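You operate a simulated robot arm through the tools that you are given. There is no shell and no other tool. Be economical: measure what you need, move in short steps, check, and stop when the job is done.

You run a simulated two-armed robot. Do the job below in one go: nothing can be reset, and whatever is moved stays where it is left.

## Task
Put the purple injector on the left half of the back bench. Take the teal injector and leave it on the left half of the back bench. Put one of the brass stoppers from the right half of the back bench on the top of the side bench. Put the gold pipe elbow on the grate under the drum spout. Take the black metal block on the top of the vice bench and put it away on the top of the sink bench. Take the blue test card that says "Q-1" from the steel deck of the green tester and leave it on the upper shelf of the jobs rack. Close the green drawer. Press the grey reset button three times. Put the blue-banded carton on the top of the vice bench away on the narrow steel wall shelf. Any order will do. Set down upright: purple injector, teal injector.

The check looks at the end state, three seconds after you hand in, the way a careful person would. Anything else that was tipped, shoved, dropped, spilled or broken makes it a failure. Lids that push on must go on centred and level and be pressed home; caps that screw on are set level and turned clockwise until they are tight.

## Robot
Two 7-joint arms with two-finger parallel grippers on one trunk, on a base that drives. Base frame: it is fixed to the floor where the robot stands at the start and does not move with it; the origin is under the middle of the robot, x ahead of it, y to its left, z up. Lengths are in mm, angles in degrees, forces in N, time in s.
The left shoulder is at the start at [45, 101, 1110], the right one opposite. With the tool pointing down near the work surface each hand reaches from about 240 to 540 mm from the robot's upright axis, wherever it stands, measured 20 degrees to its own side. Places, roughly: black metal block (7x5x4 cm) [-2600, 3100, 900]; blue test card [-5750, 3000, 1000]; blue-banded carton [-2750, 3000, 1000]; brass stopper (3x3x3 cm) [700, 400, 900]; gold pipe elbow (7x7x4 cm) [-2000, 3000, 900]; grate under the drum spout (15x15 cm) [-3320, 3200, 620]; green drawer [-5800, 2800, 700]; grey reset button [-3800, 3300, 800]; left half of the back bench [700, 1100, 900]; narrow steel wall shelf (15x68 cm) [-5760, -220, 1420]; purple injector (6x5x9 cm) [500, 0, 1000]; teal injector (6x5x9 cm) [500, -100, 1000]; top of the side bench [-1900, 100, 900]; top of the sink bench [-8700, 100, 900]; upper shelf of the jobs rack [-9200, 3400, 1200]. Payload 2.4 kg a hand.
Tool frame (each hand has its own): the origin (TCP) lies between the finger pads and is the grasp point; the fingertips stand 24 mm ahead of it; z points along the fingers, y is the line along which they close. The gripper opens to 68 mm. The fingers are 17 mm wide and 10 mm thick; the gripper's body (40 by 70 mm) begins 41 mm behind the TCP.
Orientation is told as [roll, pitch, yaw] about the base's x, y, z axes, in that order, counted from this pose: with the fingers straight down and closing along the base's y, the tool's x points along the base's -x, its y along +y and its z along -z.

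## Interface
- The arms move only by the tool jog_arm. It takes "left_targets", "right_targets" or both (then of equal length, played together; a hand with none holds still); each is text: rows parted by semicolons, each of 7 numbers parted by spaces: the shift along the tool's x, y, z in units of 40 mm (1.0 is 40 mm), then the turn, a rotation vector about the tool's x, y, z in units of 8 degrees (1.0 is 8 degrees), then the finger opening in cm, from 0 to 6.8. In form: dx dy dz ax ay az hand; .... A call has 1 to 10 rows; each row shifts and turns the commanded pose from where the row before left it, along the tool's axes as they then stand. A call with a number of a shift or a turn outside -1 to 1 is refused whole. Rows are played at 5 a second. More than 50 mm and 8.6 degrees between two rows, or a gripper value outside its range, and nothing of the call is played. A pose out of reach is approached as far as the arm can. The call stops where the force on the tool passes 40 N (or 10 N more than at its start, if that is more) or the arm is blocked; 0.2 s more then pass. The fingers move at their own pace (about 72 mm/s each) and stop on an object; they squeeze with about 42 N. The grip force told is the motor's: it shows also when the fingers shut on nothing. Time passes only in rows, and 0.2 s behind the last, so rows that do not move let the fingers close. It gives the time, the measured TCP pose, the force on the tool (base axes), the opening and the grip force at its end, in the units of the frame above (readings bear some noise), with the torque about the TCP (base axes, N m) and any sound that the robot's microphone picked up.
- Cameras (640 x 400 px; columns grow to the right, rows downward): "scene" is now at [131.2, 28.5, 1296.8]; the picture's right is [0.29, -0.96, 0.00], its down [-0.30, -0.09, -0.95] and it looks along [0.91, 0.28, -0.32] (base axes); focal length 240 px, centre (320, 200). "left" rides on the left gripper at [84, -11, -75] in its tool frame; the picture's right is [0.13, 0.99, 0.00], its down [-0.60, 0.08, -0.79] and it looks along [-0.79, 0.10, 0.61] (tool axes); focal length 251 px, centre (320, 200). "right" rides on the right gripper at [84, 11, -75] in its tool frame; the picture's right is [-0.13, 0.99, 0.00], its down [-0.60, -0.08, -0.79] and it looks along [-0.79, -0.10, 0.61] (tool axes); focal length 251 px, centre (320, 200). There is no depth. A picture from a camera that has moved, and an enlarged one, comes with that camera's place and axes in the base frame and with its lens.
- snapshot(camera): a new picture of that camera. No time passes.
- raise_lower(by): slides the trunk up (or, below 0, down) by that many mm; the arms and the scene camera ride with it, the base frame stays. It gives what a move gives, with no picture.
- steer(legs): drives the robot by 1 to 6 legs, each [ahead, left, turn to the left] in mm, mm and degrees, along the robot's own axes; the way and the turn of a leg run together, so that a leg with both is an arc; at most 1500 mm and 180 degrees a leg. The arms and the cameras ride along, it lands a little off, and it stops where it bumps. It gives what a move gives.
- pan_tilt(pan, tilt): turns the head with the scene camera to pan (to the left, within 86 degrees either way) and tilt (down, from -29 to 69), counted from straight ahead of the robot. It gives what a move gives.
- enlarge(camera, box): a new picture of the part [left, top, right, bottom] of that camera's present view, enlarged. No time passes.
- finish_job(): hands the job in; it is judged then, once.

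Go step by step. Nothing tells you exact positions but the pictures and the camera data: compare them with the known pose of the tool, close in by small moves and look again before you grip or let go. The budget is 483 turns and 226 pictures, counting those below and the enlarged ones. Unless the task says otherwise, let go and move clear before handing in, and close with one line.

The tools are called by a JSON object that holds its "fn" and its "kwargs". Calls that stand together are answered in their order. jog_arm: Moves the arms, as the interface text tells. Its arguments: {"type":"object","properties":{"left_targets":{"type":"string"},"right_targets":{"type":"string"}},"required":[]} The other tools are called the same way: raise_lower (by) slides the trunk up or down; steer (legs) drives the base; pan_tilt (pan, tilt) turns the head that bears the scene camera; snapshot (camera) takes a picture; enlarge (camera, box) takes an enlarged picture of a part of a camera's view; finish_job () hands the job in.

At the start:

```text
time: 0.0
left_ee_pos: [298.7, 205.0, 1193.1]
left_tool_rot: [0.0, 0.1, 0.0]
left_contact_force: [-0.3, 0.8, 0.6]
left_torque: [-0.02, -0.02, -0.03]
left_finger_gap: 68.0
left_gripper_force: 0.1
right_ee_pos: [371.2, -62.6, 1213.8]
right_tool_rot: [0.0, 0.0, 0.0]
right_contact_force: [0.7, 0.3, 0.5]
right_torque: [-0.03, 0.0, -0.01]
right_finger_gap: 67.9
right_gripper_force: 0.1
trunk travel left (down, up): [-325.0, 524.0]
robot x, y, heading: [1.1, -2.9, -0.0]
head pan, tilt: [16.9, 18.4]
```

scene: 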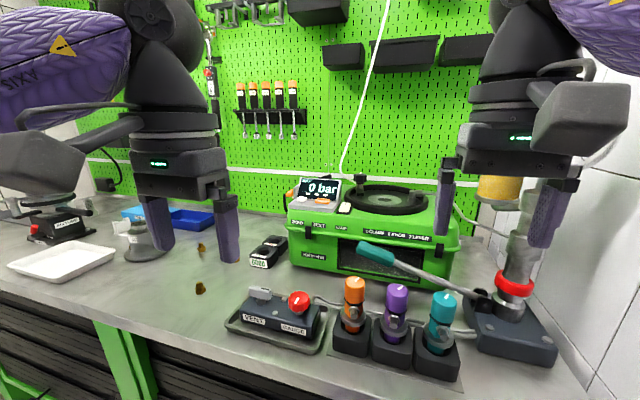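
right: 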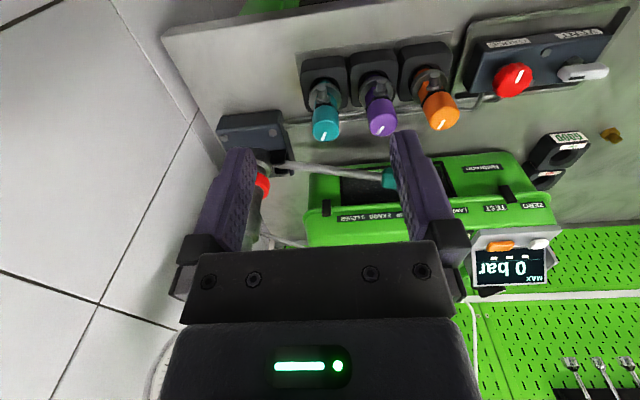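
left: 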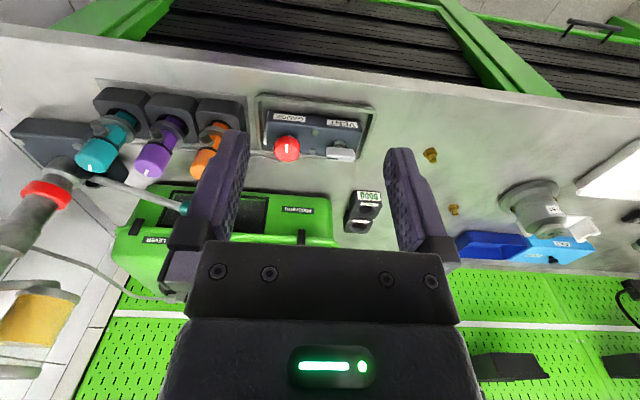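

The three injectors stand in holders in front of the robot, with purple near [493, 2, 1018]. I'll enlarge the views before approaching.

{"fn": "enlarge", "kwargs": {"camera": "scene", "box": [320, 240, 480, 390]}}

{"fn": "enlarge", "kwargs": {"camera": "right", "box": [280, 30, 480, 150]}}

{"fn": "pan_tilt", "kwargs": {"pan": 55, "tilt": 25}}

{"fn": "snapshot", "kwargs": {"camera": "scene"}}

```text
2.67 times, centred on (400, 315) of scene
camera zoom: at [131.2, 28.5, 1296.8], right [0.29, -0.96, 0.0], down [-0.3, -0.09, -0.95], along [0.91, 0.28, -0.32], focal length 640 px, centre (107, -107)
```

zoom: 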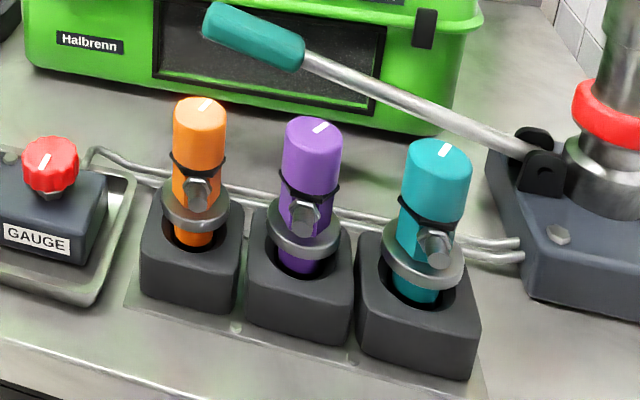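

```text
3.20 times, centred on (380, 90) of right
camera zoom: at [286.6, -51.9, 1287.4], right [0.13, 0.99, 0.0], down [0.6, -0.08, 0.79], along [0.79, -0.1, -0.61], focal length 805 px, centre (128, 552)
```

zoom: 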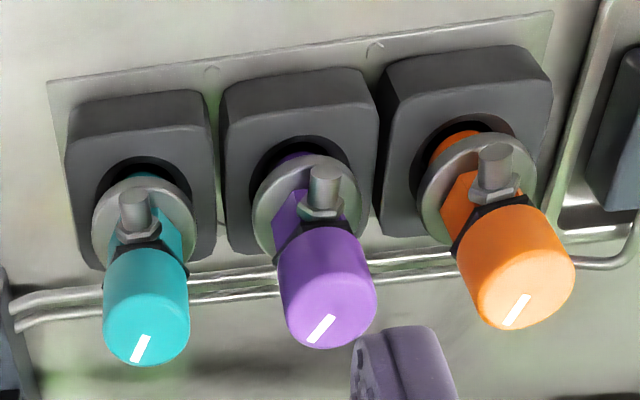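

```text
time: 1.0
left_ee_pos: [297.8, 205.8, 1191.5]
left_tool_rot: [0.0, -0.1, 0.0]
left_contact_force: [0.2, 0.2, 0.6]
left_torque: [-0.01, 0.0, -0.01]
left_finger_gap: 68.0
left_gripper_force: 0.1
right_ee_pos: [371.5, -62.6, 1212.4]
right_tool_rot: [0.0, 0.0, 0.0]
right_contact_force: [-0.3, 0.4, 0.0]
right_torque: [-0.01, 0.05, -0.02]
right_finger_gap: 67.9
right_gripper_force: 0.0
trunk travel left (down, up): [-325.0, 524.0]
robot x, y, heading: [2.7, 0.1, -0.2]
head pan, tilt: [55.0, 25.0]
```

```text
220 pictures are left
camera scene: at [94.9, 76.8, 1286.2], right [0.82, -0.57, 0.0], down [-0.24, -0.35, -0.91], along [0.52, 0.74, -0.42], focal length 240 px, centre (320, 200)
```

scene: 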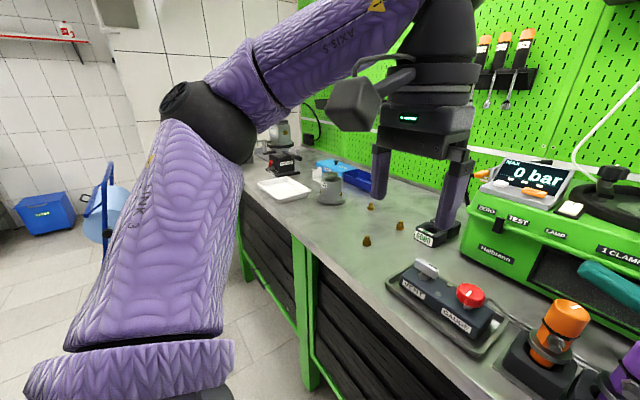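

Teal cap is near [489, -70, 1022], purple near [492, 2, 1022], cap diameter about 37 mm. I'll bring the right hand above teal and check.

{"fn": "jog_arm", "kwargs": {"right_targets": "-0.98 -0.06 0 0 0 0 5.8; -0.98 -0.06 0 0 0 0 5.8; -0.98 -0.06 0 0 0 0 5.8; 0 0 0.95 0 0 0 5.8; 0 0 0.95 0 0 0 5.8; 0 0 0.95 0 0 0 5.8; 0 0 0.6 0 0 0 5.8; 0 0 0 0 0 0 5.8"}}

{"fn": "snapshot", "kwargs": {"camera": "right"}}

{"fn": "pan_tilt", "kwargs": {"pan": -5, "tilt": 35}}

{"fn": "snapshot", "kwargs": {"camera": "scene"}}

```text
time: 2.8
left_ee_pos: [298.5, 204.9, 1191.7]
left_tool_rot: [0.0, 0.0, 0.0]
left_contact_force: [-0.7, -0.3, -0.3]
left_torque: [-0.01, 0.02, 0.0]
left_finger_gap: 68.1
left_gripper_force: 0.2
right_ee_pos: [418.4, -63.2, 1060.5]
right_tool_rot: [0.1, 0.0, -0.1]
right_contact_force: [0.5, 0.9, -0.5]
right_torque: [0.02, 0.02, -0.01]
right_finger_gap: 58.0
right_gripper_force: 0.1
right hand out of reach, approached as far as the arm can: row 2, 3
trunk travel left (down, up): [-325.0, 524.0]
robot x, y, heading: [5.3, -0.1, 0.1]
head pan, tilt: [55.0, 25.0]
```

```text
219 pictures are left
camera right: at [334.0, -52.4, 1135.9], right [0.13, 0.99, 0.0], down [0.6, -0.08, 0.79], along [0.79, -0.1, -0.61], focal length 251 px, centre (320, 200)
```

right: 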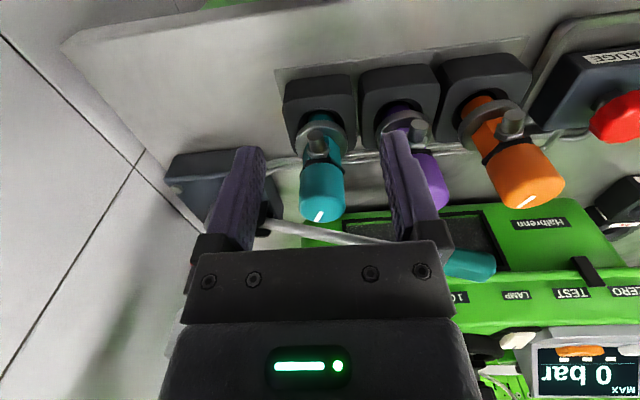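

```text
time: 4.1
left_ee_pos: [298.8, 206.3, 1192.6]
left_tool_rot: [-0.1, 0.0, 0.0]
left_contact_force: [-1.0, -0.5, -0.4]
left_torque: [0.0, 0.0, 0.03]
left_finger_gap: 67.9
left_gripper_force: 0.1
right_ee_pos: [419.4, -61.9, 1061.7]
right_tool_rot: [0.0, 0.0, 0.0]
right_contact_force: [-0.5, 0.6, 0.4]
right_torque: [-0.01, 0.0, -0.03]
right_finger_gap: 58.2
right_gripper_force: 0.0
trunk travel left (down, up): [-325.0, 524.0]
robot x, y, heading: [2.9, -2.8, 0.1]
head pan, tilt: [-5.0, 35.0]
```

```text
218 pictures are left
camera scene: at [129.8, -6.2, 1270.4], right [-0.09, -1.0, 0.0], down [-0.57, 0.05, -0.82], along [0.82, -0.07, -0.57], focal length 240 px, centre (320, 200)
```

scene: 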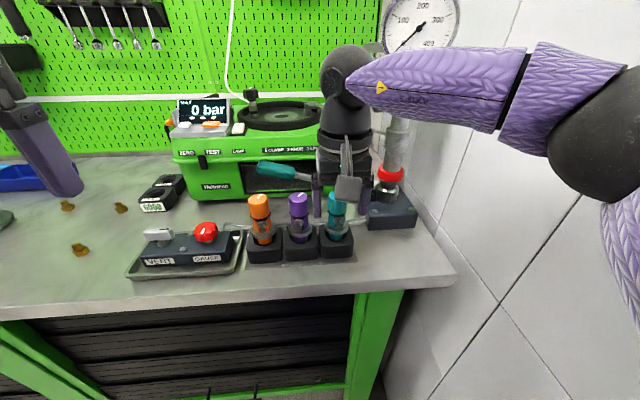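

The arm reach was limited while the hand was high. Lower down it should reach further, so I'll continue forward over teal at z≈1055.

{"fn": "jog_arm", "kwargs": {"right_targets": "-0.9 -0.1 0 0 0 0 5.8; -0.85 -0.1 0 0 0 0 5.8; 0 0 0 0 0 0 5.8"}}

{"fn": "snapshot", "kwargs": {"camera": "right"}}

{"fn": "enlarge", "kwargs": {"camera": "scene", "box": [240, 130, 440, 270]}}

```text
time: 4.9
left_ee_pos: [299.1, 203.9, 1192.3]
left_tool_rot: [-0.1, 0.0, 0.1]
left_contact_force: [0.0, 0.4, 0.0]
left_torque: [-0.01, -0.01, 0.01]
left_finger_gap: 68.0
left_gripper_force: 0.3
right_ee_pos: [481.8, -70.1, 1059.1]
right_tool_rot: [0.0, 0.1, 0.0]
right_contact_force: [0.4, 1.5, 0.8]
right_torque: [-0.01, 0.0, 0.0]
right_finger_gap: 58.1
right_gripper_force: 0.1
right hand out of reach, approached as far as the arm can: row 2
trunk travel left (down, up): [-325.0, 524.0]
robot x, y, heading: [1.8, -1.6, 0.2]
head pan, tilt: [-5.0, 35.0]
```

```text
217 pictures are left
camera right: at [397.2, -58.7, 1133.7], right [0.13, 0.99, 0.0], down [0.61, -0.08, 0.79], along [0.79, -0.1, -0.61], focal length 251 px, centre (320, 200)
```

right: 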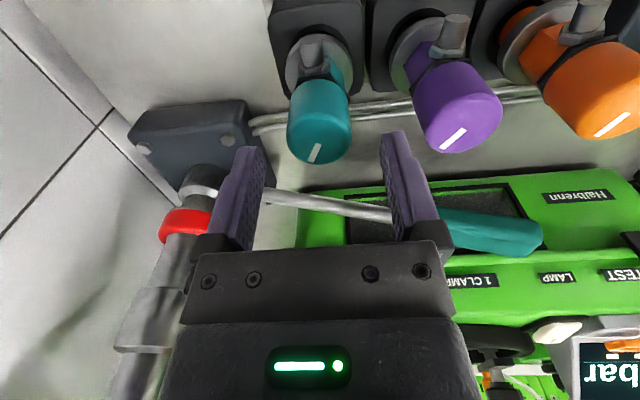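

```text
2.86 times, centred on (340, 200) of scene
camera zoom: at [129.9, -6.1, 1270.4], right [-0.09, -1.0, 0.0], down [-0.57, 0.05, -0.82], along [0.82, -0.07, -0.57], focal length 686 px, centre (263, 200)
```

zoom: 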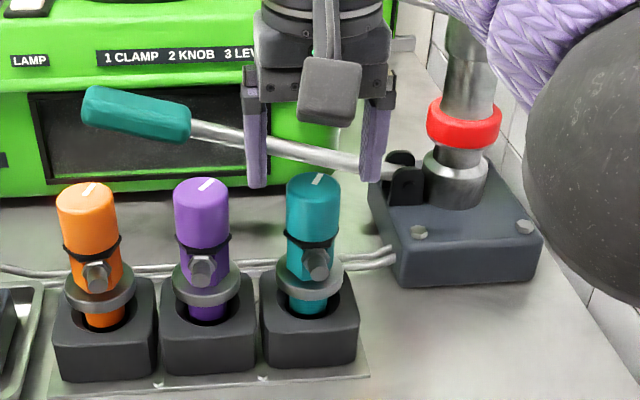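

The hand straddles teal in y, and the cap lies nearly under it in x. I'll lower 32 mm, with the fingers passing on either side of the cap, and look.

{"fn": "jog_arm", "kwargs": {"right_targets": "0 0 0.4 0 0 0 5.8; 0 0 0.4 0 0 0 5.8; 0 0 0 0 0 0 5.8"}}

{"fn": "snapshot", "kwargs": {"camera": "right"}}

{"fn": "enlarge", "kwargs": {"camera": "scene", "box": [240, 130, 440, 270]}}

```text
time: 5.7
left_ee_pos: [297.8, 206.1, 1191.8]
left_tool_rot: [0.0, 0.1, 0.0]
left_contact_force: [0.6, 0.9, 0.0]
left_torque: [0.01, -0.01, 0.02]
left_finger_gap: 68.0
left_gripper_force: 0.1
right_ee_pos: [481.1, -70.1, 1028.2]
right_tool_rot: [0.0, 0.0, 0.0]
right_contact_force: [-0.4, 0.3, 0.7]
right_torque: [0.02, -0.01, 0.0]
right_finger_gap: 58.2
right_gripper_force: 0.1
trunk travel left (down, up): [-325.0, 524.0]
robot x, y, heading: [0.2, 0.2, -0.1]
head pan, tilt: [-5.0, 35.0]
```

```text
215 pictures are left
camera right: at [396.0, -59.3, 1102.3], right [0.13, 0.99, 0.0], down [0.6, -0.08, 0.79], along [0.79, -0.1, -0.61], focal length 251 px, centre (320, 200)
```

right: 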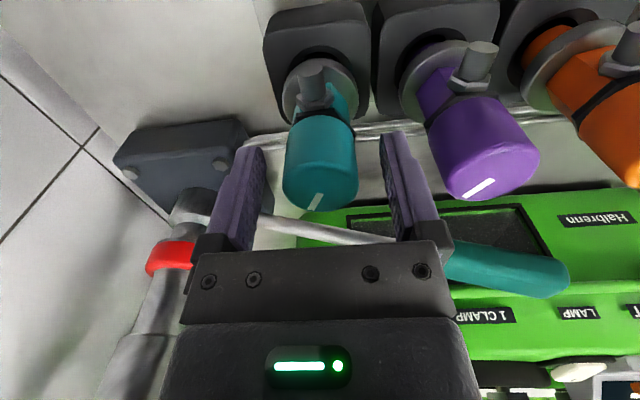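

```text
2.86 times, centred on (340, 200) of scene
camera zoom: at [129.7, -6.3, 1270.4], right [-0.09, -1.0, 0.0], down [-0.57, 0.05, -0.82], along [0.82, -0.07, -0.57], focal length 686 px, centre (263, 200)
```

zoom: 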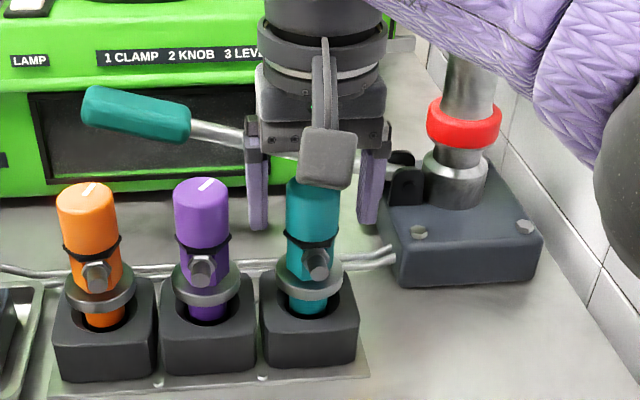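

Cap top is about [488, -71, 1025]. I'll move 7 mm forward, lower to z≈1004, and close.

{"fn": "jog_arm", "kwargs": {"right_targets": "-0.17 -0.03 0.2 0 0 0 5.8; 0 0 0.4 0 0 0 5.8; 0 0 0 0 0 0 5.8; 0 0 0 0 0 0 3.0; 0 0 0 0 0 0 3.0; 0 0 0 0 0 0 3.0"}}

{"fn": "snapshot", "kwargs": {"camera": "right"}}

```text
time: 7.1
left_ee_pos: [297.6, 206.4, 1191.8]
left_tool_rot: [0.0, 0.0, 0.0]
left_contact_force: [-0.4, -0.2, -0.2]
left_torque: [-0.01, -0.02, -0.01]
left_finger_gap: 67.9
left_gripper_force: 0.0
right_ee_pos: [487.3, -69.2, 1003.7]
right_tool_rot: [0.0, 0.1, 0.0]
right_contact_force: [-0.2, 0.5, -0.5]
right_torque: [0.05, -0.01, 0.03]
right_finger_gap: 33.0
right_gripper_force: 41.8
trunk travel left (down, up): [-325.0, 524.0]
robot x, y, heading: [-0.9, 0.4, 0.1]
head pan, tilt: [-5.0, 35.0]
```

```text
213 pictures are left
camera right: at [403.3, -59.1, 1079.8], right [0.13, 0.99, 0.0], down [0.6, -0.08, 0.79], along [0.79, -0.1, -0.61], focal length 251 px, centre (320, 200)
```

right: 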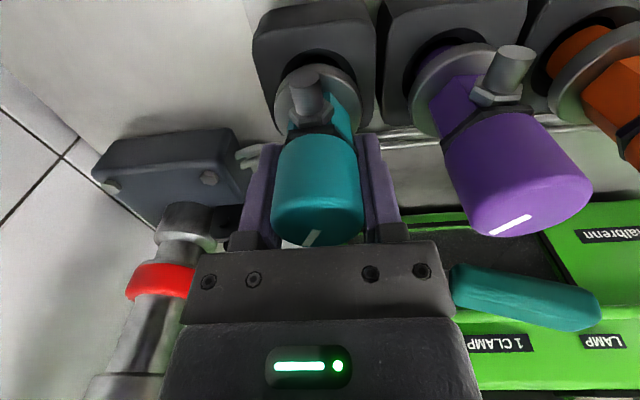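

Gripped at 33 mm. I'll lift straight up.

{"fn": "jog_arm", "kwargs": {"right_targets": "0 0 -0.3 0 0 0 3.0; 0 0 -0.6 0 0 0 3.0; 0 0 -0.8 0 0 0 3.0; 0 0 -0.8 0 0 0 3.0; 0 0 0 0 0 0 3.0"}}

{"fn": "enlarge", "kwargs": {"camera": "scene", "box": [240, 100, 440, 270]}}

```text
time: 8.3
left_ee_pos: [298.0, 204.6, 1191.8]
left_tool_rot: [0.1, 0.0, 0.0]
left_contact_force: [-1.2, -0.2, 0.7]
left_torque: [0.0, 0.02, -0.01]
left_finger_gap: 67.9
left_gripper_force: 0.2
right_ee_pos: [472.4, -68.5, 1091.4]
right_tool_rot: [-0.1, 0.0, 0.0]
right_contact_force: [-0.4, 0.0, -2.8]
right_torque: [-0.03, -0.03, 0.0]
right_finger_gap: 32.8
right_gripper_force: 42.0
right hand out of reach, approached as far as the arm can: row 3, 4
trunk travel left (down, up): [-325.0, 524.0]
robot x, y, heading: [-0.1, -3.9, -0.0]
head pan, tilt: [-5.0, 35.0]
```

```text
2.35 times, centred on (340, 185) of scene
camera zoom: at [130.0, -6.1, 1270.3], right [-0.09, -1.0, 0.0], down [-0.57, 0.05, -0.82], along [0.82, -0.07, -0.57], focal length 565 px, centre (273, 235)
```

zoom: 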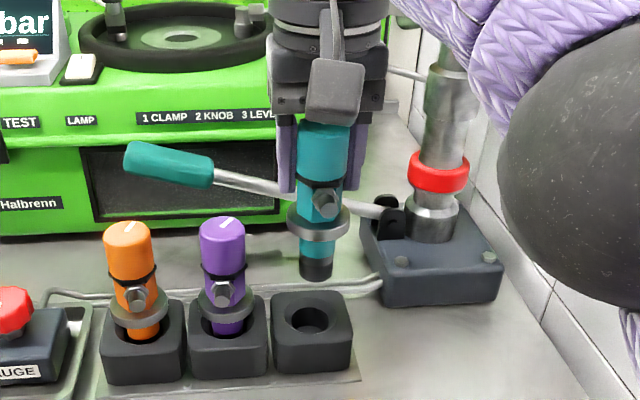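

Teal is out of its holder cleanly. I'll pull it back and to the right, then bring the left hand over purple.

{"fn": "jog_arm", "kwargs": {"right_targets": "1 -0.2 0 0 0 0 3.0; 1 -0.4 -0.4 0 0 0 3.0; 0.5 -0.7 -0.6 0 0 0 3.0; 0 -0.3 -0.5 0 0 0 3.0; 0 0 0 0 0 0 3.0"}}

{"fn": "jog_arm", "kwargs": {"left_targets": "0 -1 0.4 0 0 0 5.8; 0 -1 0.6 0 0 0 5.8; 0 -1 0.8 0 0 0 5.8; -0.7 -1 0.5 0 0 0 5.8; -0.8 -0.7 0.4 0 0 0 5.8; -1 -0.4 0.4 0 0 0 5.8; -0.9 0 0.1 0 0 0 5.8; -0.9 0 0 0 0 0 5.8; 0 0 0 0 0 0 5.8"}}

{"fn": "snapshot", "kwargs": {"camera": "left"}}

{"fn": "snapshot", "kwargs": {"camera": "scene"}}

```text
time: 9.5
left_ee_pos: [299.4, 205.5, 1192.2]
left_tool_rot: [0.1, 0.0, 0.0]
left_contact_force: [-0.2, -0.1, 0.1]
left_torque: [0.02, 0.03, 0.01]
left_finger_gap: 67.7
left_gripper_force: 0.1
right_ee_pos: [373.7, -135.5, 1150.9]
right_tool_rot: [0.1, 0.1, 0.0]
right_contact_force: [-0.4, 0.3, -3.0]
right_torque: [0.01, -0.01, 0.03]
right_finger_gap: 33.0
right_gripper_force: 42.0
trunk travel left (down, up): [-325.0, 524.0]
robot x, y, heading: [0.8, -1.6, -0.2]
head pan, tilt: [-5.0, 35.0]
```

```text
refused: row 3 steps farther than a row can; nothing moved
```

```text
211 pictures are left
camera left: at [214.8, 194.7, 1267.4], right [-0.13, 0.99, 0.0], down [0.6, 0.08, 0.79], along [0.79, 0.1, -0.61], focal length 251 px, centre (320, 200)
```

left: 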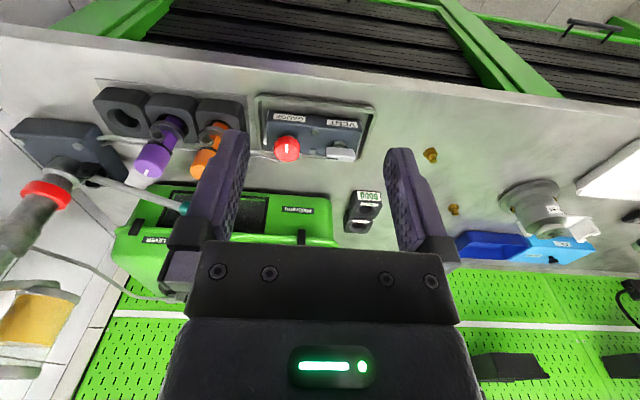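

```text
210 pictures are left
camera scene: at [129.9, -6.3, 1270.3], right [-0.09, -1.0, 0.0], down [-0.57, 0.05, -0.82], along [0.82, -0.07, -0.57], focal length 240 px, centre (320, 200)
```

scene: 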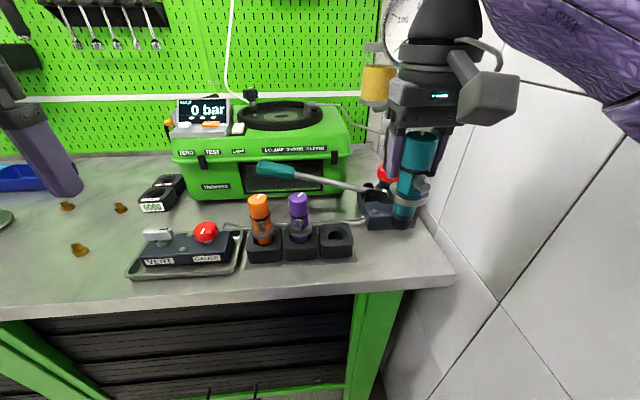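

{"fn": "jog_arm", "kwargs": {"left_targets": "0 -1 0.6 0 0 0 5.8; 0 -1 0.6 0 0 0 5.8; 0 -1 0.6 0 0 0 5.8; -0.4 -0.9 0.5 0 0 0 5.8; -0.6 -0.9 0.5 0 0 0 5.8; -0.95 -0.25 0.5 0 0 0 5.8; -0.95 0 0 0 0 0 5.8; -0.95 0 0 0 0 0 5.8; -0.6 0 0 0 0 0 5.8; 0 0 0 0 0 0 5.8"}}

{"fn": "snapshot", "kwargs": {"camera": "left"}}

{"fn": "enlarge", "kwargs": {"camera": "scene", "box": [200, 100, 440, 270]}}

```text
time: 11.7
left_ee_pos: [465.7, 10.8, 1055.6]
left_tool_rot: [0.2, 0.0, 0.0]
left_contact_force: [0.7, 0.1, -0.7]
left_torque: [-0.01, 0.02, -0.02]
left_finger_gap: 58.1
left_gripper_force: 0.1
left hand out of reach, approached as far as the arm can: row 9
right_ee_pos: [373.5, -134.8, 1151.2]
right_tool_rot: [0.0, 0.0, 0.0]
right_contact_force: [-0.5, 0.2, -3.4]
right_torque: [-0.03, -0.01, -0.03]
right_finger_gap: 33.0
right_gripper_force: 41.5
trunk travel left (down, up): [-325.0, 524.0]
robot x, y, heading: [2.2, -1.0, -0.1]
head pan, tilt: [-5.0, 35.0]
```

```text
209 pictures are left
camera left: at [381.5, 0.0, 1130.0], right [-0.13, 0.99, 0.0], down [0.6, 0.08, 0.79], along [0.79, 0.1, -0.61], focal length 251 px, centre (320, 200)
```

left: 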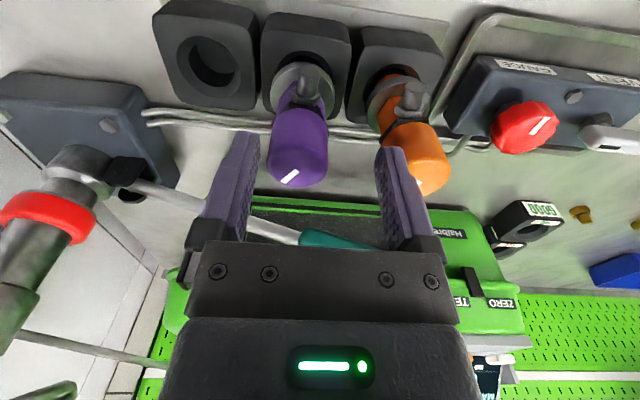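

```text
2.35 times, centred on (320, 185) of scene
camera zoom: at [129.9, -6.8, 1270.3], right [-0.09, -1.0, 0.0], down [-0.57, 0.05, -0.82], along [0.82, -0.07, -0.57], focal length 565 px, centre (320, 235)
```

zoom: 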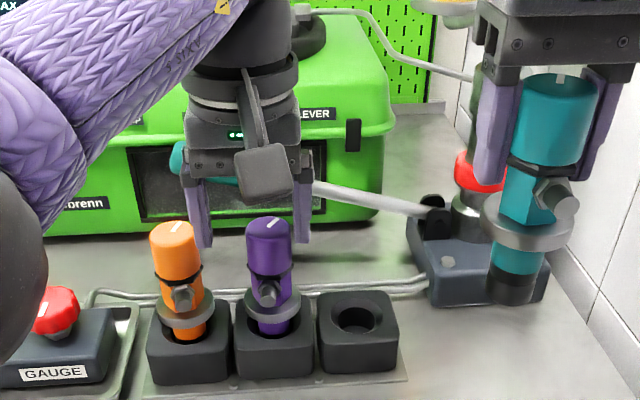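

Purple top is near [492, 1, 1025], and the left hand is at its reach limit at x=466. I'll drive 30 mm forward to gain reach.

{"fn": "jog_arm", "kwargs": {"left_targets": "0.3 0 -0.4 0 0 0 5.8; 0 -0.2 0 0 0 0 5.8; 0 0 0 0 0 0 5.8"}}

{"fn": "steer", "kwargs": {"legs": [[30, 0, 0]]}}

```text
time: 12.5
left_ee_pos: [452.5, 2.9, 1072.6]
left_tool_rot: [0.0, 0.0, -0.1]
left_contact_force: [0.1, 0.0, -0.2]
left_torque: [-0.03, 0.01, -0.01]
left_finger_gap: 58.1
left_gripper_force: 0.0
right_ee_pos: [373.9, -135.3, 1151.8]
right_tool_rot: [0.0, 0.0, 0.0]
right_contact_force: [-0.4, -0.2, -2.8]
right_torque: [0.0, -0.01, 0.0]
right_finger_gap: 32.9
right_gripper_force: 42.0
trunk travel left (down, up): [-325.0, 524.0]
robot x, y, heading: [-0.6, -0.0, 0.1]
head pan, tilt: [-5.0, 35.0]
```

```text
time: 13.4
left_ee_pos: [484.5, 2.2, 1070.0]
left_tool_rot: [0.0, 0.2, -0.1]
left_contact_force: [0.8, -0.5, -0.3]
left_torque: [0.02, 0.03, 0.0]
left_finger_gap: 57.7
left_gripper_force: 0.1
right_ee_pos: [403.0, -134.7, 1150.4]
right_tool_rot: [-0.1, 0.0, 0.0]
right_contact_force: [-0.5, -0.2, -3.2]
right_torque: [-0.02, -0.01, -0.02]
right_finger_gap: 32.8
right_gripper_force: 42.2
trunk travel left (down, up): [-325.0, 524.0]
robot x, y, heading: [28.6, -0.1, 0.2]
head pan, tilt: [-5.0, 35.0]
```

{"fn": "jog_arm", "kwargs": {"left_targets": "-0.15 0 0.4 0 0 0 5.8; 0 0 0.5 0 0 0 5.8; 0 0 0 0 0 0 5.8"}}

{"fn": "snapshot", "kwargs": {"camera": "left"}}

```text
time: 14.2
left_ee_pos: [488.9, 1.7, 1038.3]
left_tool_rot: [0.0, 0.0, 0.0]
left_contact_force: [-0.1, -0.2, 0.1]
left_torque: [0.0, 0.01, 0.03]
left_finger_gap: 58.0
left_gripper_force: 0.0
right_ee_pos: [401.8, -135.4, 1152.0]
right_tool_rot: [0.0, 0.0, 0.0]
right_contact_force: [-0.1, -0.1, -2.0]
right_torque: [-0.01, -0.04, 0.01]
right_finger_gap: 33.0
right_gripper_force: 42.7
trunk travel left (down, up): [-325.0, 524.0]
robot x, y, heading: [27.9, -3.0, 0.1]
head pan, tilt: [-5.0, 35.0]
```

```text
207 pictures are left
camera left: at [406.0, -9.3, 1113.3], right [-0.13, 0.99, 0.0], down [0.6, 0.08, 0.79], along [0.79, 0.1, -0.61], focal length 251 px, centre (320, 200)
```

left: 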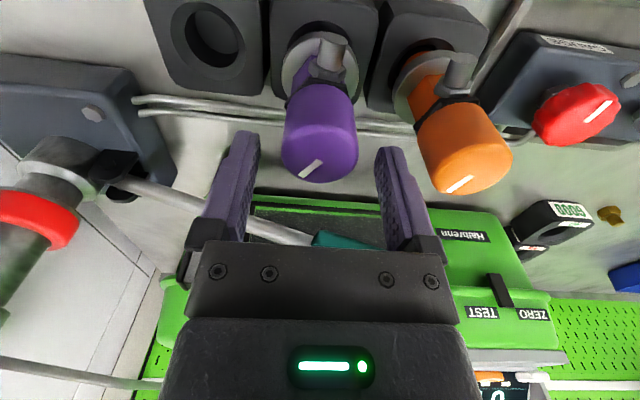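

{"fn": "jog_arm", "kwargs": {"left_targets": "-0.08 -0.05 0.45 0 0 0 5.8; 0 0 0.42 0 0 0 5.8; 0 0 0 0 0 0 5.8; 0 0 0 0 0 0 3.0; 0 0 0 0 0 0 3.0; 0 0 0 0 0 0 3.0"}}

{"fn": "jog_arm", "kwargs": {"left_targets": "0 0 -0.3 0 0 0 3.0; 0 0 -0.6 0 0 0 3.0; 0 0 -0.8 0 0 0 3.0; 0.3 0 -0.8 0 0 0 3.0; 0.9 0 0 0 0 0 3.0; 0 0 0 0 0 0 3.0"}}

{"fn": "snapshot", "kwargs": {"camera": "scene"}}

```text
time: 15.6
left_ee_pos: [491.9, 0.3, 1003.8]
left_tool_rot: [0.0, 0.0, 0.0]
left_contact_force: [-0.7, 0.1, 0.0]
left_torque: [0.04, 0.01, 0.02]
left_finger_gap: 31.9
left_gripper_force: 41.7
right_ee_pos: [403.1, -134.9, 1151.0]
right_tool_rot: [0.0, -0.1, 0.1]
right_contact_force: [-0.3, 0.4, -3.2]
right_torque: [0.02, -0.01, 0.0]
right_finger_gap: 33.0
right_gripper_force: 42.1
trunk travel left (down, up): [-325.0, 524.0]
robot x, y, heading: [24.5, 0.5, -0.1]
head pan, tilt: [-5.0, 35.0]
```

```text
time: 17.0
left_ee_pos: [445.2, 2.7, 1102.3]
left_tool_rot: [0.0, 0.0, 0.1]
left_contact_force: [-0.3, -0.6, -4.1]
left_torque: [-0.03, -0.04, 0.01]
left_finger_gap: 32.6
left_gripper_force: 42.1
right_ee_pos: [402.5, -135.1, 1151.6]
right_tool_rot: [0.0, 0.1, 0.1]
right_contact_force: [0.0, -0.5, -2.6]
right_torque: [-0.02, -0.01, -0.01]
right_finger_gap: 33.0
right_gripper_force: 42.4
trunk travel left (down, up): [-325.0, 524.0]
robot x, y, heading: [30.5, -4.2, -0.1]
head pan, tilt: [-5.0, 35.0]
```

```text
206 pictures are left
camera scene: at [160.2, -6.2, 1270.3], right [-0.09, -1.0, 0.0], down [-0.57, 0.05, -0.82], along [0.82, -0.07, -0.57], focal length 240 px, centre (320, 200)
```

scene: 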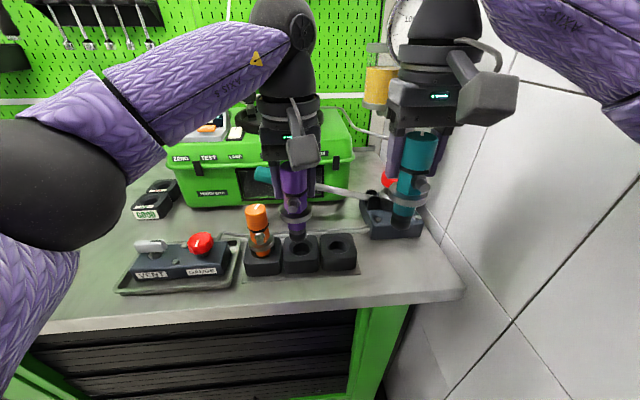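

Both injectors are held. I'll retract the left hand, back up, and drive left along the bench.

{"fn": "jog_arm", "kwargs": {"left_targets": "0.8 0 -0.5 0 0 0 3.0; 0.8 0.6 -0.5 0 0 0 3.0; 0.8 0.9 -0.2 0 0 0 3.0; 0 1 0 0 0 0 3.0; 0 0.7 0 0 0 0 3.0; 0 0 0 0 0 0 3.0"}}

{"fn": "steer", "kwargs": {"legs": [[-120, 0, 0], [0, 850, 0]]}}

{"fn": "pan_tilt", "kwargs": {"pan": 10, "tilt": 35}}

{"fn": "snapshot", "kwargs": {"camera": "scene"}}

```text
time: 18.4
left_ee_pos: [349.2, 128.0, 1149.8]
left_tool_rot: [0.0, 0.0, 0.1]
left_contact_force: [-0.6, 0.9, -2.9]
left_torque: [-0.02, 0.0, 0.03]
left_finger_gap: 32.3
left_gripper_force: 42.3
right_ee_pos: [403.5, -136.4, 1152.3]
right_tool_rot: [0.1, 0.0, -0.1]
right_contact_force: [-0.6, -0.6, -2.7]
right_torque: [-0.02, 0.01, 0.0]
right_finger_gap: 32.9
right_gripper_force: 41.7
trunk travel left (down, up): [-325.0, 524.0]
robot x, y, heading: [28.0, -2.1, 0.1]
head pan, tilt: [-5.0, 35.0]
```

```text
time: 23.7
left_ee_pos: [217.7, 989.5, 1151.1]
left_tool_rot: [0.1, 0.0, 1.3]
left_contact_force: [-0.5, 0.1, -2.6]
left_torque: [-0.02, -0.01, 0.0]
left_finger_gap: 32.3
left_gripper_force: 41.8
right_ee_pos: [277.5, 727.0, 1151.6]
right_tool_rot: [0.0, 0.0, 1.5]
right_contact_force: [-0.4, -0.4, -2.2]
right_torque: [0.01, -0.03, -0.01]
right_finger_gap: 33.1
right_gripper_force: 42.0
trunk travel left (down, up): [-325.0, 524.0]
robot x, y, heading: [-98.3, 848.6, 1.2]
head pan, tilt: [-5.0, 35.0]
```

```text
time: 24.5
left_ee_pos: [216.6, 989.2, 1150.9]
left_tool_rot: [-0.1, -0.1, 1.4]
left_contact_force: [0.7, 0.0, -2.2]
left_torque: [0.01, 0.0, 0.03]
left_finger_gap: 32.3
left_gripper_force: 42.6
right_ee_pos: [276.7, 728.0, 1151.7]
right_tool_rot: [0.0, -0.1, 1.4]
right_contact_force: [-0.1, -0.2, -2.4]
right_torque: [-0.01, -0.01, 0.02]
right_finger_gap: 32.9
right_gripper_force: 42.1
trunk travel left (down, up): [-325.0, 524.0]
robot x, y, heading: [-98.3, 853.5, 1.4]
head pan, tilt: [10.0, 35.0]
```

```text
205 pictures are left
camera scene: at [29.8, 872.7, 1270.3], right [0.2, -0.98, 0.0], down [-0.56, -0.11, -0.82], along [0.8, 0.16, -0.57], focal length 240 px, centre (320, 200)
```

scene: 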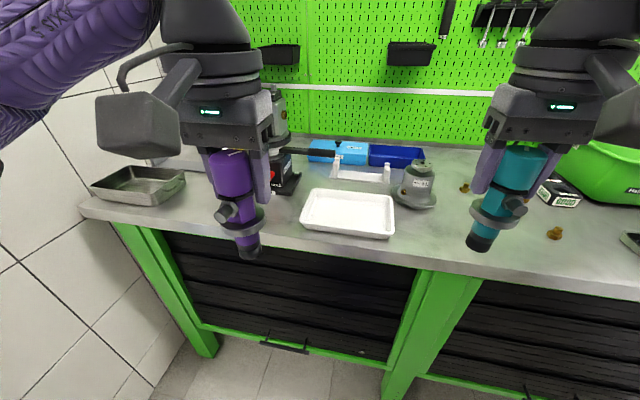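

The free area on the left half is between the white tray and the dark tray, roughly x 430–550, y 1040–1380. I'll drive left to y≈1200 and place both there.

{"fn": "steer", "kwargs": {"legs": [[0, 350, -1.4]]}}

{"fn": "snapshot", "kwargs": {"camera": "scene"}}

```text
time: 26.7
left_ee_pos: [219.6, 1322.4, 1150.3]
left_tool_rot: [0.1, -0.1, -0.3]
left_contact_force: [0.4, 0.0, -2.3]
left_torque: [-0.03, -0.02, 0.01]
left_finger_gap: 32.4
left_gripper_force: 41.9
right_ee_pos: [271.4, 1058.9, 1151.0]
right_tool_rot: [0.1, 0.0, -0.4]
right_contact_force: [-1.6, 0.3, -1.7]
right_torque: [-0.02, -0.01, -0.01]
right_finger_gap: 33.1
right_gripper_force: 41.8
trunk travel left (down, up): [-325.0, 524.0]
robot x, y, heading: [-101.3, 1199.4, -0.9]
head pan, tilt: [10.0, 35.0]
```

```text
204 pictures are left
camera scene: at [27.5, 1213.2, 1270.3], right [0.17, -0.99, 0.0], down [-0.57, -0.1, -0.82], along [0.81, 0.14, -0.57], focal length 240 px, centre (320, 200)
```

scene: 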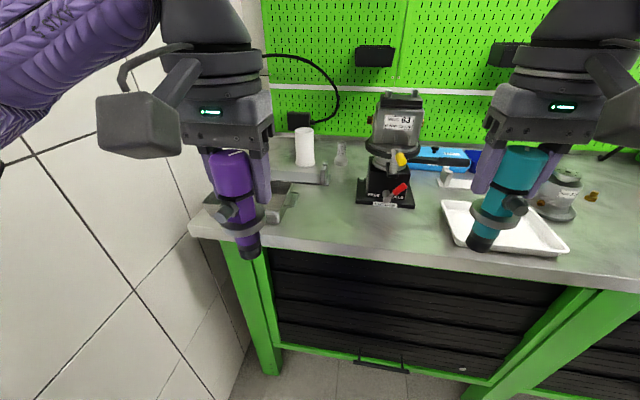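

I'll drive forward 130, then set purple at about [480, 1270] and teal at [480, 1120].

{"fn": "steer", "kwargs": {"legs": [[130, 0, 0.9]]}}

{"fn": "jog_arm", "kwargs": {"left_targets": "-0.4 -0.4 0.9 0 0 0 3.0; -0.8 -0.4 0.9 0 0 0 3.0; -0.9 -0.4 0.7 0 0 0 3.0; -0.95 0 0.3 0 0 0 3.0; 0 0 0 0 0 0 3.0", "right_targets": "-0.4 0.6 0.9 0 0 0 3.0; -0.5 0.6 0.9 0 0 0 3.0; -0.5 0.3 0.7 0 0 0 3.0; -0.4 0 0.3 0 0 0 3.0; 0 0 0 0 0 0 3.0"}}

{"fn": "snapshot", "kwargs": {"camera": "scene"}}

```text
time: 28.0
left_ee_pos: [350.2, 1328.1, 1150.6]
left_tool_rot: [0.0, 0.1, 0.5]
left_contact_force: [0.7, 0.0, -2.9]
left_torque: [0.0, 0.01, 0.02]
left_finger_gap: 32.0
left_gripper_force: 41.8
right_ee_pos: [406.7, 1065.8, 1152.4]
right_tool_rot: [0.0, 0.2, 0.5]
right_contact_force: [-0.7, -0.3, -3.0]
right_torque: [0.0, -0.03, 0.01]
right_finger_gap: 33.1
right_gripper_force: 42.1
trunk travel left (down, up): [-325.0, 524.0]
robot x, y, heading: [34.6, 1196.8, 0.8]
head pan, tilt: [10.0, 35.0]
```

```text
refused: row 2 steps farther than a row can; nothing moved
```

```text
203 pictures are left
camera scene: at [160.6, 1215.0, 1270.2], right [0.18, -0.98, 0.0], down [-0.56, -0.1, -0.82], along [0.8, 0.15, -0.57], focal length 240 px, centre (320, 200)
```

scene: 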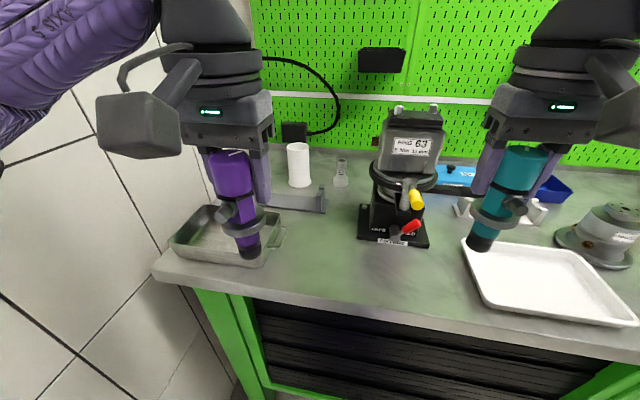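

{"fn": "jog_arm", "kwargs": {"left_targets": "-0.6 -0.4 0.6 0 0 0 3.0; -0.7 -0.4 0.7 0 0 0 3.0; -0.7 -0.4 0.7 0 0 0 3.0; -0.87 -0.13 0.7 0 0 0 3.0; 0 0 0.55 0 0 0 3.0; 0 0 0 0 0 0 3.0", "right_targets": "-0.4 0.4 0.6 0 0 0 3.0; -0.4 0.4 0.7 0 0 0 3.0; -0.4 0.3 0.7 0 0 0 3.0; -0.25 0.25 0.7 0 0 0 3.0; 0 0 0.55 0 0 0 3.0; 0 0 0 0 0 0 3.0"}}

{"fn": "snapshot", "kwargs": {"camera": "scene"}}

```text
time: 28.8
left_ee_pos: [407.3, 1293.3, 1089.6]
left_tool_rot: [0.0, 0.0, 0.4]
left_contact_force: [-1.0, 0.0, -2.5]
left_torque: [-0.03, -0.03, -0.02]
left_finger_gap: 32.3
left_gripper_force: 42.3
right_ee_pos: [436.8, 1105.1, 1095.0]
right_tool_rot: [0.4, 0.0, 1.2]
right_contact_force: [-13.1, -1.4, 1.6]
right_torque: [0.02, 0.2, 0.26]
right_finger_gap: 33.0
right_gripper_force: 41.8
trunk travel left (down, up): [-325.0, 524.0]
robot x, y, heading: [33.8, 1197.0, 0.3]
head pan, tilt: [10.0, 35.0]
stopped in row 3 (right hand): the force on the tool passed its limit at 62 N (the readings are from after the stop); the commanded pose is now the measured one
```

```text
202 pictures are left
camera scene: at [157.2, 1214.5, 1270.6], right [0.18, -0.98, 0.0], down [-0.56, -0.1, -0.82], along [0.81, 0.15, -0.57], focal length 240 px, centre (320, 200)
```

scene: 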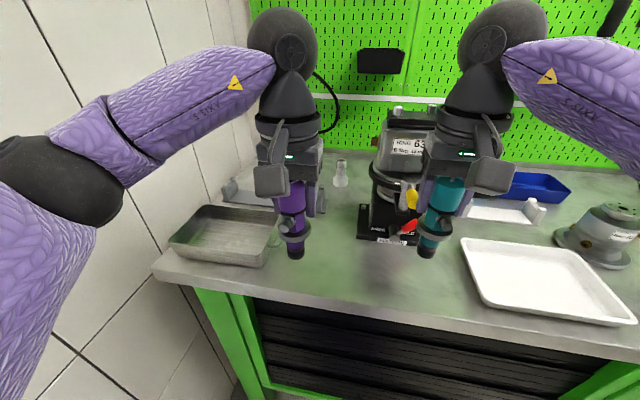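

The right hand brushed the device's lever or body, so I'll back off at once and check that the device hasn't moved.

{"fn": "jog_arm", "kwargs": {"right_targets": "0.8 0 0 0 0 0 3.0; 0.3 -0.3 0 0 0 0 3.0; 0 0 0 0 0 0 3.0"}}

{"fn": "enlarge", "kwargs": {"camera": "scene", "box": [260, 80, 500, 280]}}

{"fn": "snapshot", "kwargs": {"camera": "right"}}

```text
time: 29.6
left_ee_pos: [410.7, 1293.5, 1089.2]
left_tool_rot: [-0.1, 0.1, 0.4]
left_contact_force: [0.2, 0.6, -3.2]
left_torque: [-0.02, -0.06, -0.01]
left_finger_gap: 32.2
left_gripper_force: 41.9
right_ee_pos: [399.4, 1091.5, 1093.8]
right_tool_rot: [0.4, 0.0, 1.0]
right_contact_force: [1.1, -0.1, -2.2]
right_torque: [-0.01, -0.05, 0.0]
right_finger_gap: 33.1
right_gripper_force: 41.6
trunk travel left (down, up): [-325.0, 524.0]
robot x, y, heading: [31.8, 1198.9, 0.4]
head pan, tilt: [10.0, 35.0]
```

```text
2.00 times, centred on (380, 180) of scene
camera zoom: at [160.2, 1214.9, 1270.3], right [0.18, -0.98, 0.0], down [-0.56, -0.1, -0.82], along [0.81, 0.15, -0.57], focal length 480 px, centre (200, 240)
```

zoom: 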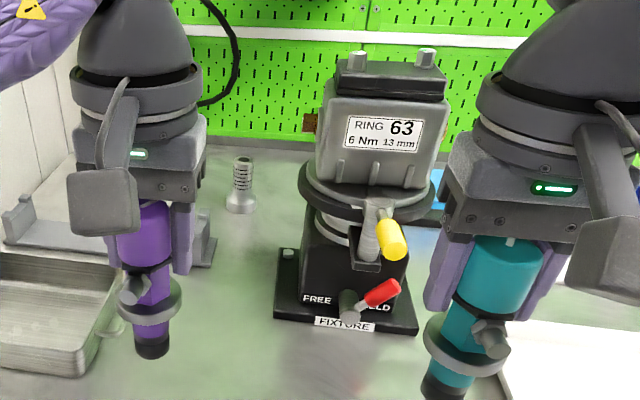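

```text
200 pictures are left
camera right: at [313.9, 1100.9, 1168.5], right [0.11, 0.99, 0.01], down [0.61, -0.07, 0.79], along [0.79, -0.08, -0.61], focal length 251 px, centre (320, 200)
```

right: 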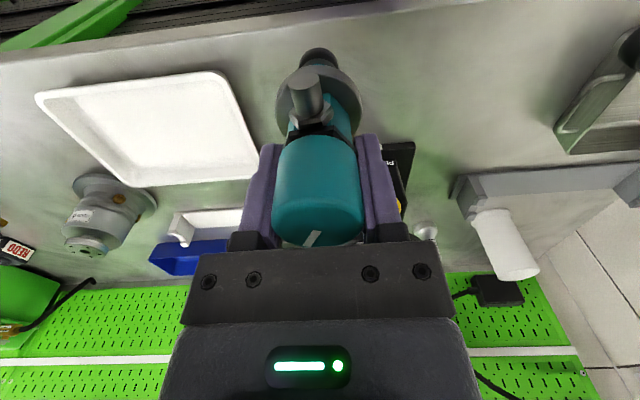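

The fixture appears unmoved; its yellow lever sticks out around y≈1138. I'll put purple at [465, 1312] and later teal at [450, 1228], both left of the fixture.

{"fn": "jog_arm", "kwargs": {"left_targets": "-0.7 0.25 0.5 0 0 0 3.0; -0.65 0.22 0.6 0 0 0 3.0; 0 0 0.5 0 0 0 3.0; 0 0 0 0 0 0 3.0"}}

{"fn": "snapshot", "kwargs": {"camera": "left"}}

{"fn": "snapshot", "kwargs": {"camera": "scene"}}

```text
time: 30.6
left_ee_pos: [463.1, 1312.5, 1024.3]
left_tool_rot: [0.0, 0.2, 0.5]
left_contact_force: [0.1, 0.5, -2.2]
left_torque: [0.0, -0.04, 0.0]
left_finger_gap: 32.4
left_gripper_force: 41.8
right_ee_pos: [398.8, 1092.0, 1093.9]
right_tool_rot: [0.5, -0.1, 1.0]
right_contact_force: [-0.4, -0.1, -2.1]
right_torque: [0.02, 0.01, 0.04]
right_finger_gap: 32.8
right_gripper_force: 41.5
trunk travel left (down, up): [-325.0, 524.0]
robot x, y, heading: [28.6, 1197.1, 0.5]
head pan, tilt: [10.0, 35.0]
```

```text
199 pictures are left
camera left: at [379.8, 1300.6, 1099.3], right [-0.14, 0.99, 0.0], down [0.6, 0.08, 0.79], along [0.78, 0.11, -0.61], focal length 251 px, centre (320, 200)
```

left: 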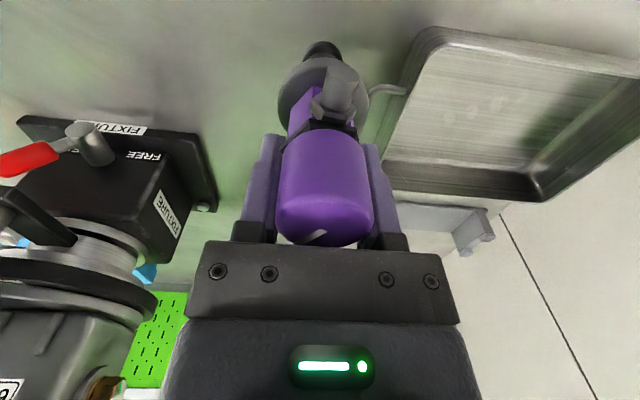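

```text
198 pictures are left
camera scene: at [160.1, 1214.9, 1270.3], right [0.18, -0.98, 0.0], down [-0.56, -0.1, -0.82], along [0.81, 0.15, -0.57], focal length 240 px, centre (320, 200)
```

scene: 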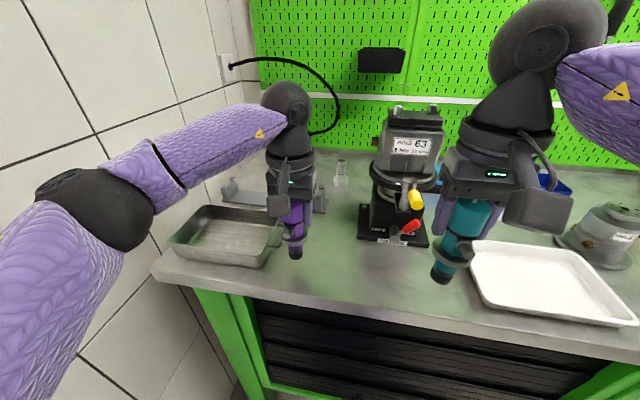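

The dark tray's wire handle comes close, so I'll shift purple 14 mm right and descend slowly until contact.

{"fn": "jog_arm", "kwargs": {"left_targets": "0 -0.35 0.15 0 0 0 3.0; 0 0 0.15 0 0 0 3.0; 0 0 0.1 0 0 0 3.0; 0 0 0.1 0 0 0 3.0; 0 0 0.1 0 0 0 3.0; 0 0 0.1 0 0 0 3.0"}}

{"fn": "enlarge", "kwargs": {"camera": "scene", "box": [230, 170, 390, 270]}}

```text
time: 31.9
left_ee_pos: [462.8, 1298.9, 997.0]
left_tool_rot: [0.1, 0.1, 0.4]
left_contact_force: [0.1, -0.5, -3.0]
left_torque: [0.0, -0.02, 0.02]
left_finger_gap: 32.1
left_gripper_force: 42.1
right_ee_pos: [399.0, 1092.4, 1092.8]
right_tool_rot: [0.4, 0.1, 1.0]
right_contact_force: [-0.9, 0.7, -3.2]
right_torque: [-0.02, -0.02, 0.03]
right_finger_gap: 33.1
right_gripper_force: 41.6
trunk travel left (down, up): [-325.0, 524.0]
robot x, y, heading: [32.2, 1200.5, 0.5]
head pan, tilt: [10.0, 35.0]
```

```text
4.00 times, centred on (310, 220) of scene
camera zoom: at [160.1, 1214.9, 1270.3], right [0.18, -0.98, 0.0], down [-0.56, -0.1, -0.82], along [0.81, 0.15, -0.57], focal length 960 px, centre (360, 120)
```

zoom: 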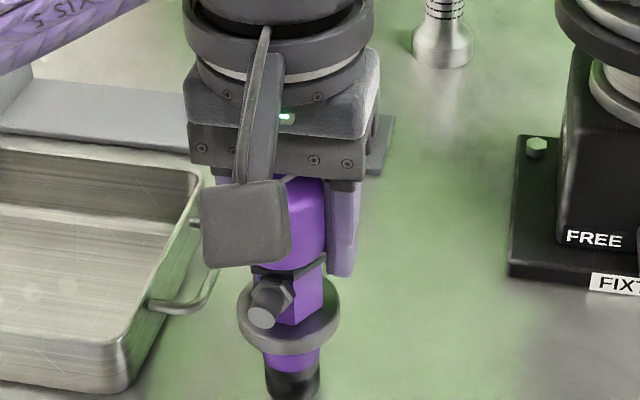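

Still in free air at z=997. I'll keep descending in 2 mm steps.

{"fn": "jog_arm", "kwargs": {"left_targets": "0 0 0.06 0 0 0 3.0; 0 0 0.06 0 0 0 3.0; 0 0 0.06 0 0 0 3.0; 0 0 0.06 0 0 0 3.0; 0 0 0.06 0 0 0 3.0; 0 0 0.06 0 0 0 3.0"}}

{"fn": "enlarge", "kwargs": {"camera": "scene", "box": [230, 190, 390, 290]}}

```text
time: 33.4
left_ee_pos: [464.4, 1297.8, 982.6]
left_tool_rot: [-0.1, -0.2, 0.5]
left_contact_force: [5.8, 4.2, 35.2]
left_torque: [0.09, 0.31, -0.05]
left_finger_gap: 32.0
left_gripper_force: 41.9
right_ee_pos: [396.9, 1092.2, 1094.9]
right_tool_rot: [0.4, -0.1, 0.9]
right_contact_force: [0.4, 0.1, -3.1]
right_torque: [-0.03, -0.04, 0.01]
right_finger_gap: 32.7
right_gripper_force: 42.1
trunk travel left (down, up): [-325.0, 524.0]
robot x, y, heading: [27.2, 1197.9, 0.4]
head pan, tilt: [10.0, 35.0]
```

```text
4.00 times, centred on (310, 240) of scene
camera zoom: at [158.4, 1214.8, 1270.7], right [0.18, -0.98, 0.0], down [-0.56, -0.1, -0.82], along [0.81, 0.15, -0.57], focal length 960 px, centre (360, 40)
```

zoom: 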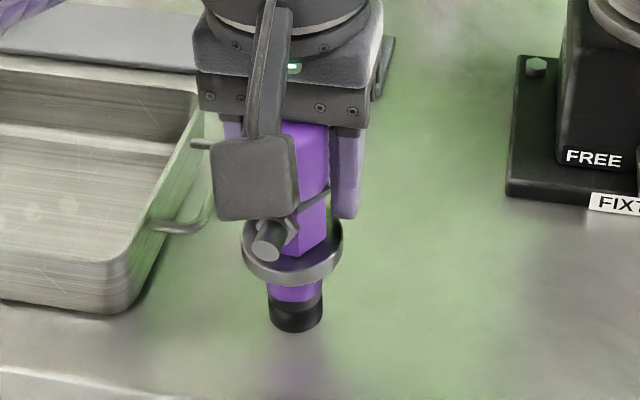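

Contact at z≈983 with 35 N. I'll ease up slightly, release, and lift away.

{"fn": "jog_arm", "kwargs": {"left_targets": "0 0 -0.03 0 0 0 3.0; 0 0 0 0 0 0 3.0; 0 0 0 0 0 0 3.8; 0 0 0 0 0 0 4.6; 0 0 0 0 0 0 5.2; 0 0 0 0 0 0 5.2; 0 0 -0.5 0 0 0 5.2; 0 0 -0.8 0 0 0 5.2; 0 0 -1 0 0 0 5.2; 0 0 0 0 0 0 5.2"}}

{"fn": "enlarge", "kwargs": {"camera": "scene", "box": [230, 170, 390, 270]}}

```text
time: 35.5
left_ee_pos: [464.1, 1298.7, 1077.7]
left_tool_rot: [0.0, 0.1, 0.5]
left_contact_force: [0.8, 0.1, -0.1]
left_torque: [-0.02, 0.02, 0.01]
left_finger_gap: 52.0
left_gripper_force: 0.1
right_ee_pos: [398.4, 1092.8, 1093.8]
right_tool_rot: [0.4, -0.1, 1.0]
right_contact_force: [0.8, -0.1, -3.9]
right_torque: [0.02, -0.01, 0.0]
right_finger_gap: 33.1
right_gripper_force: 42.0
trunk travel left (down, up): [-325.0, 524.0]
robot x, y, heading: [30.3, 1200.3, 0.4]
head pan, tilt: [10.0, 35.0]
```

```text
4.00 times, centred on (310, 220) of scene
camera zoom: at [159.9, 1214.9, 1270.3], right [0.18, -0.98, 0.0], down [-0.56, -0.1, -0.82], along [0.81, 0.15, -0.57], focal length 960 px, centre (360, 120)
```

zoom: 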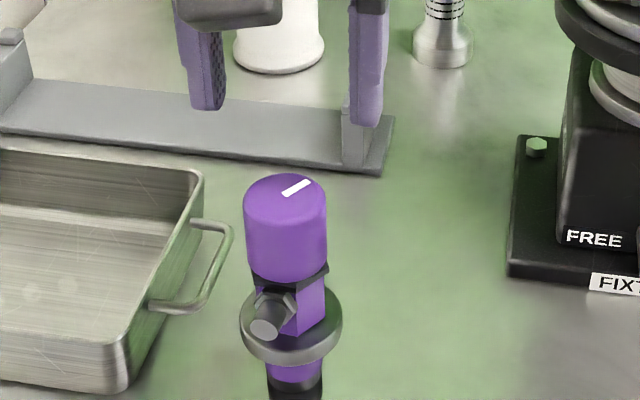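

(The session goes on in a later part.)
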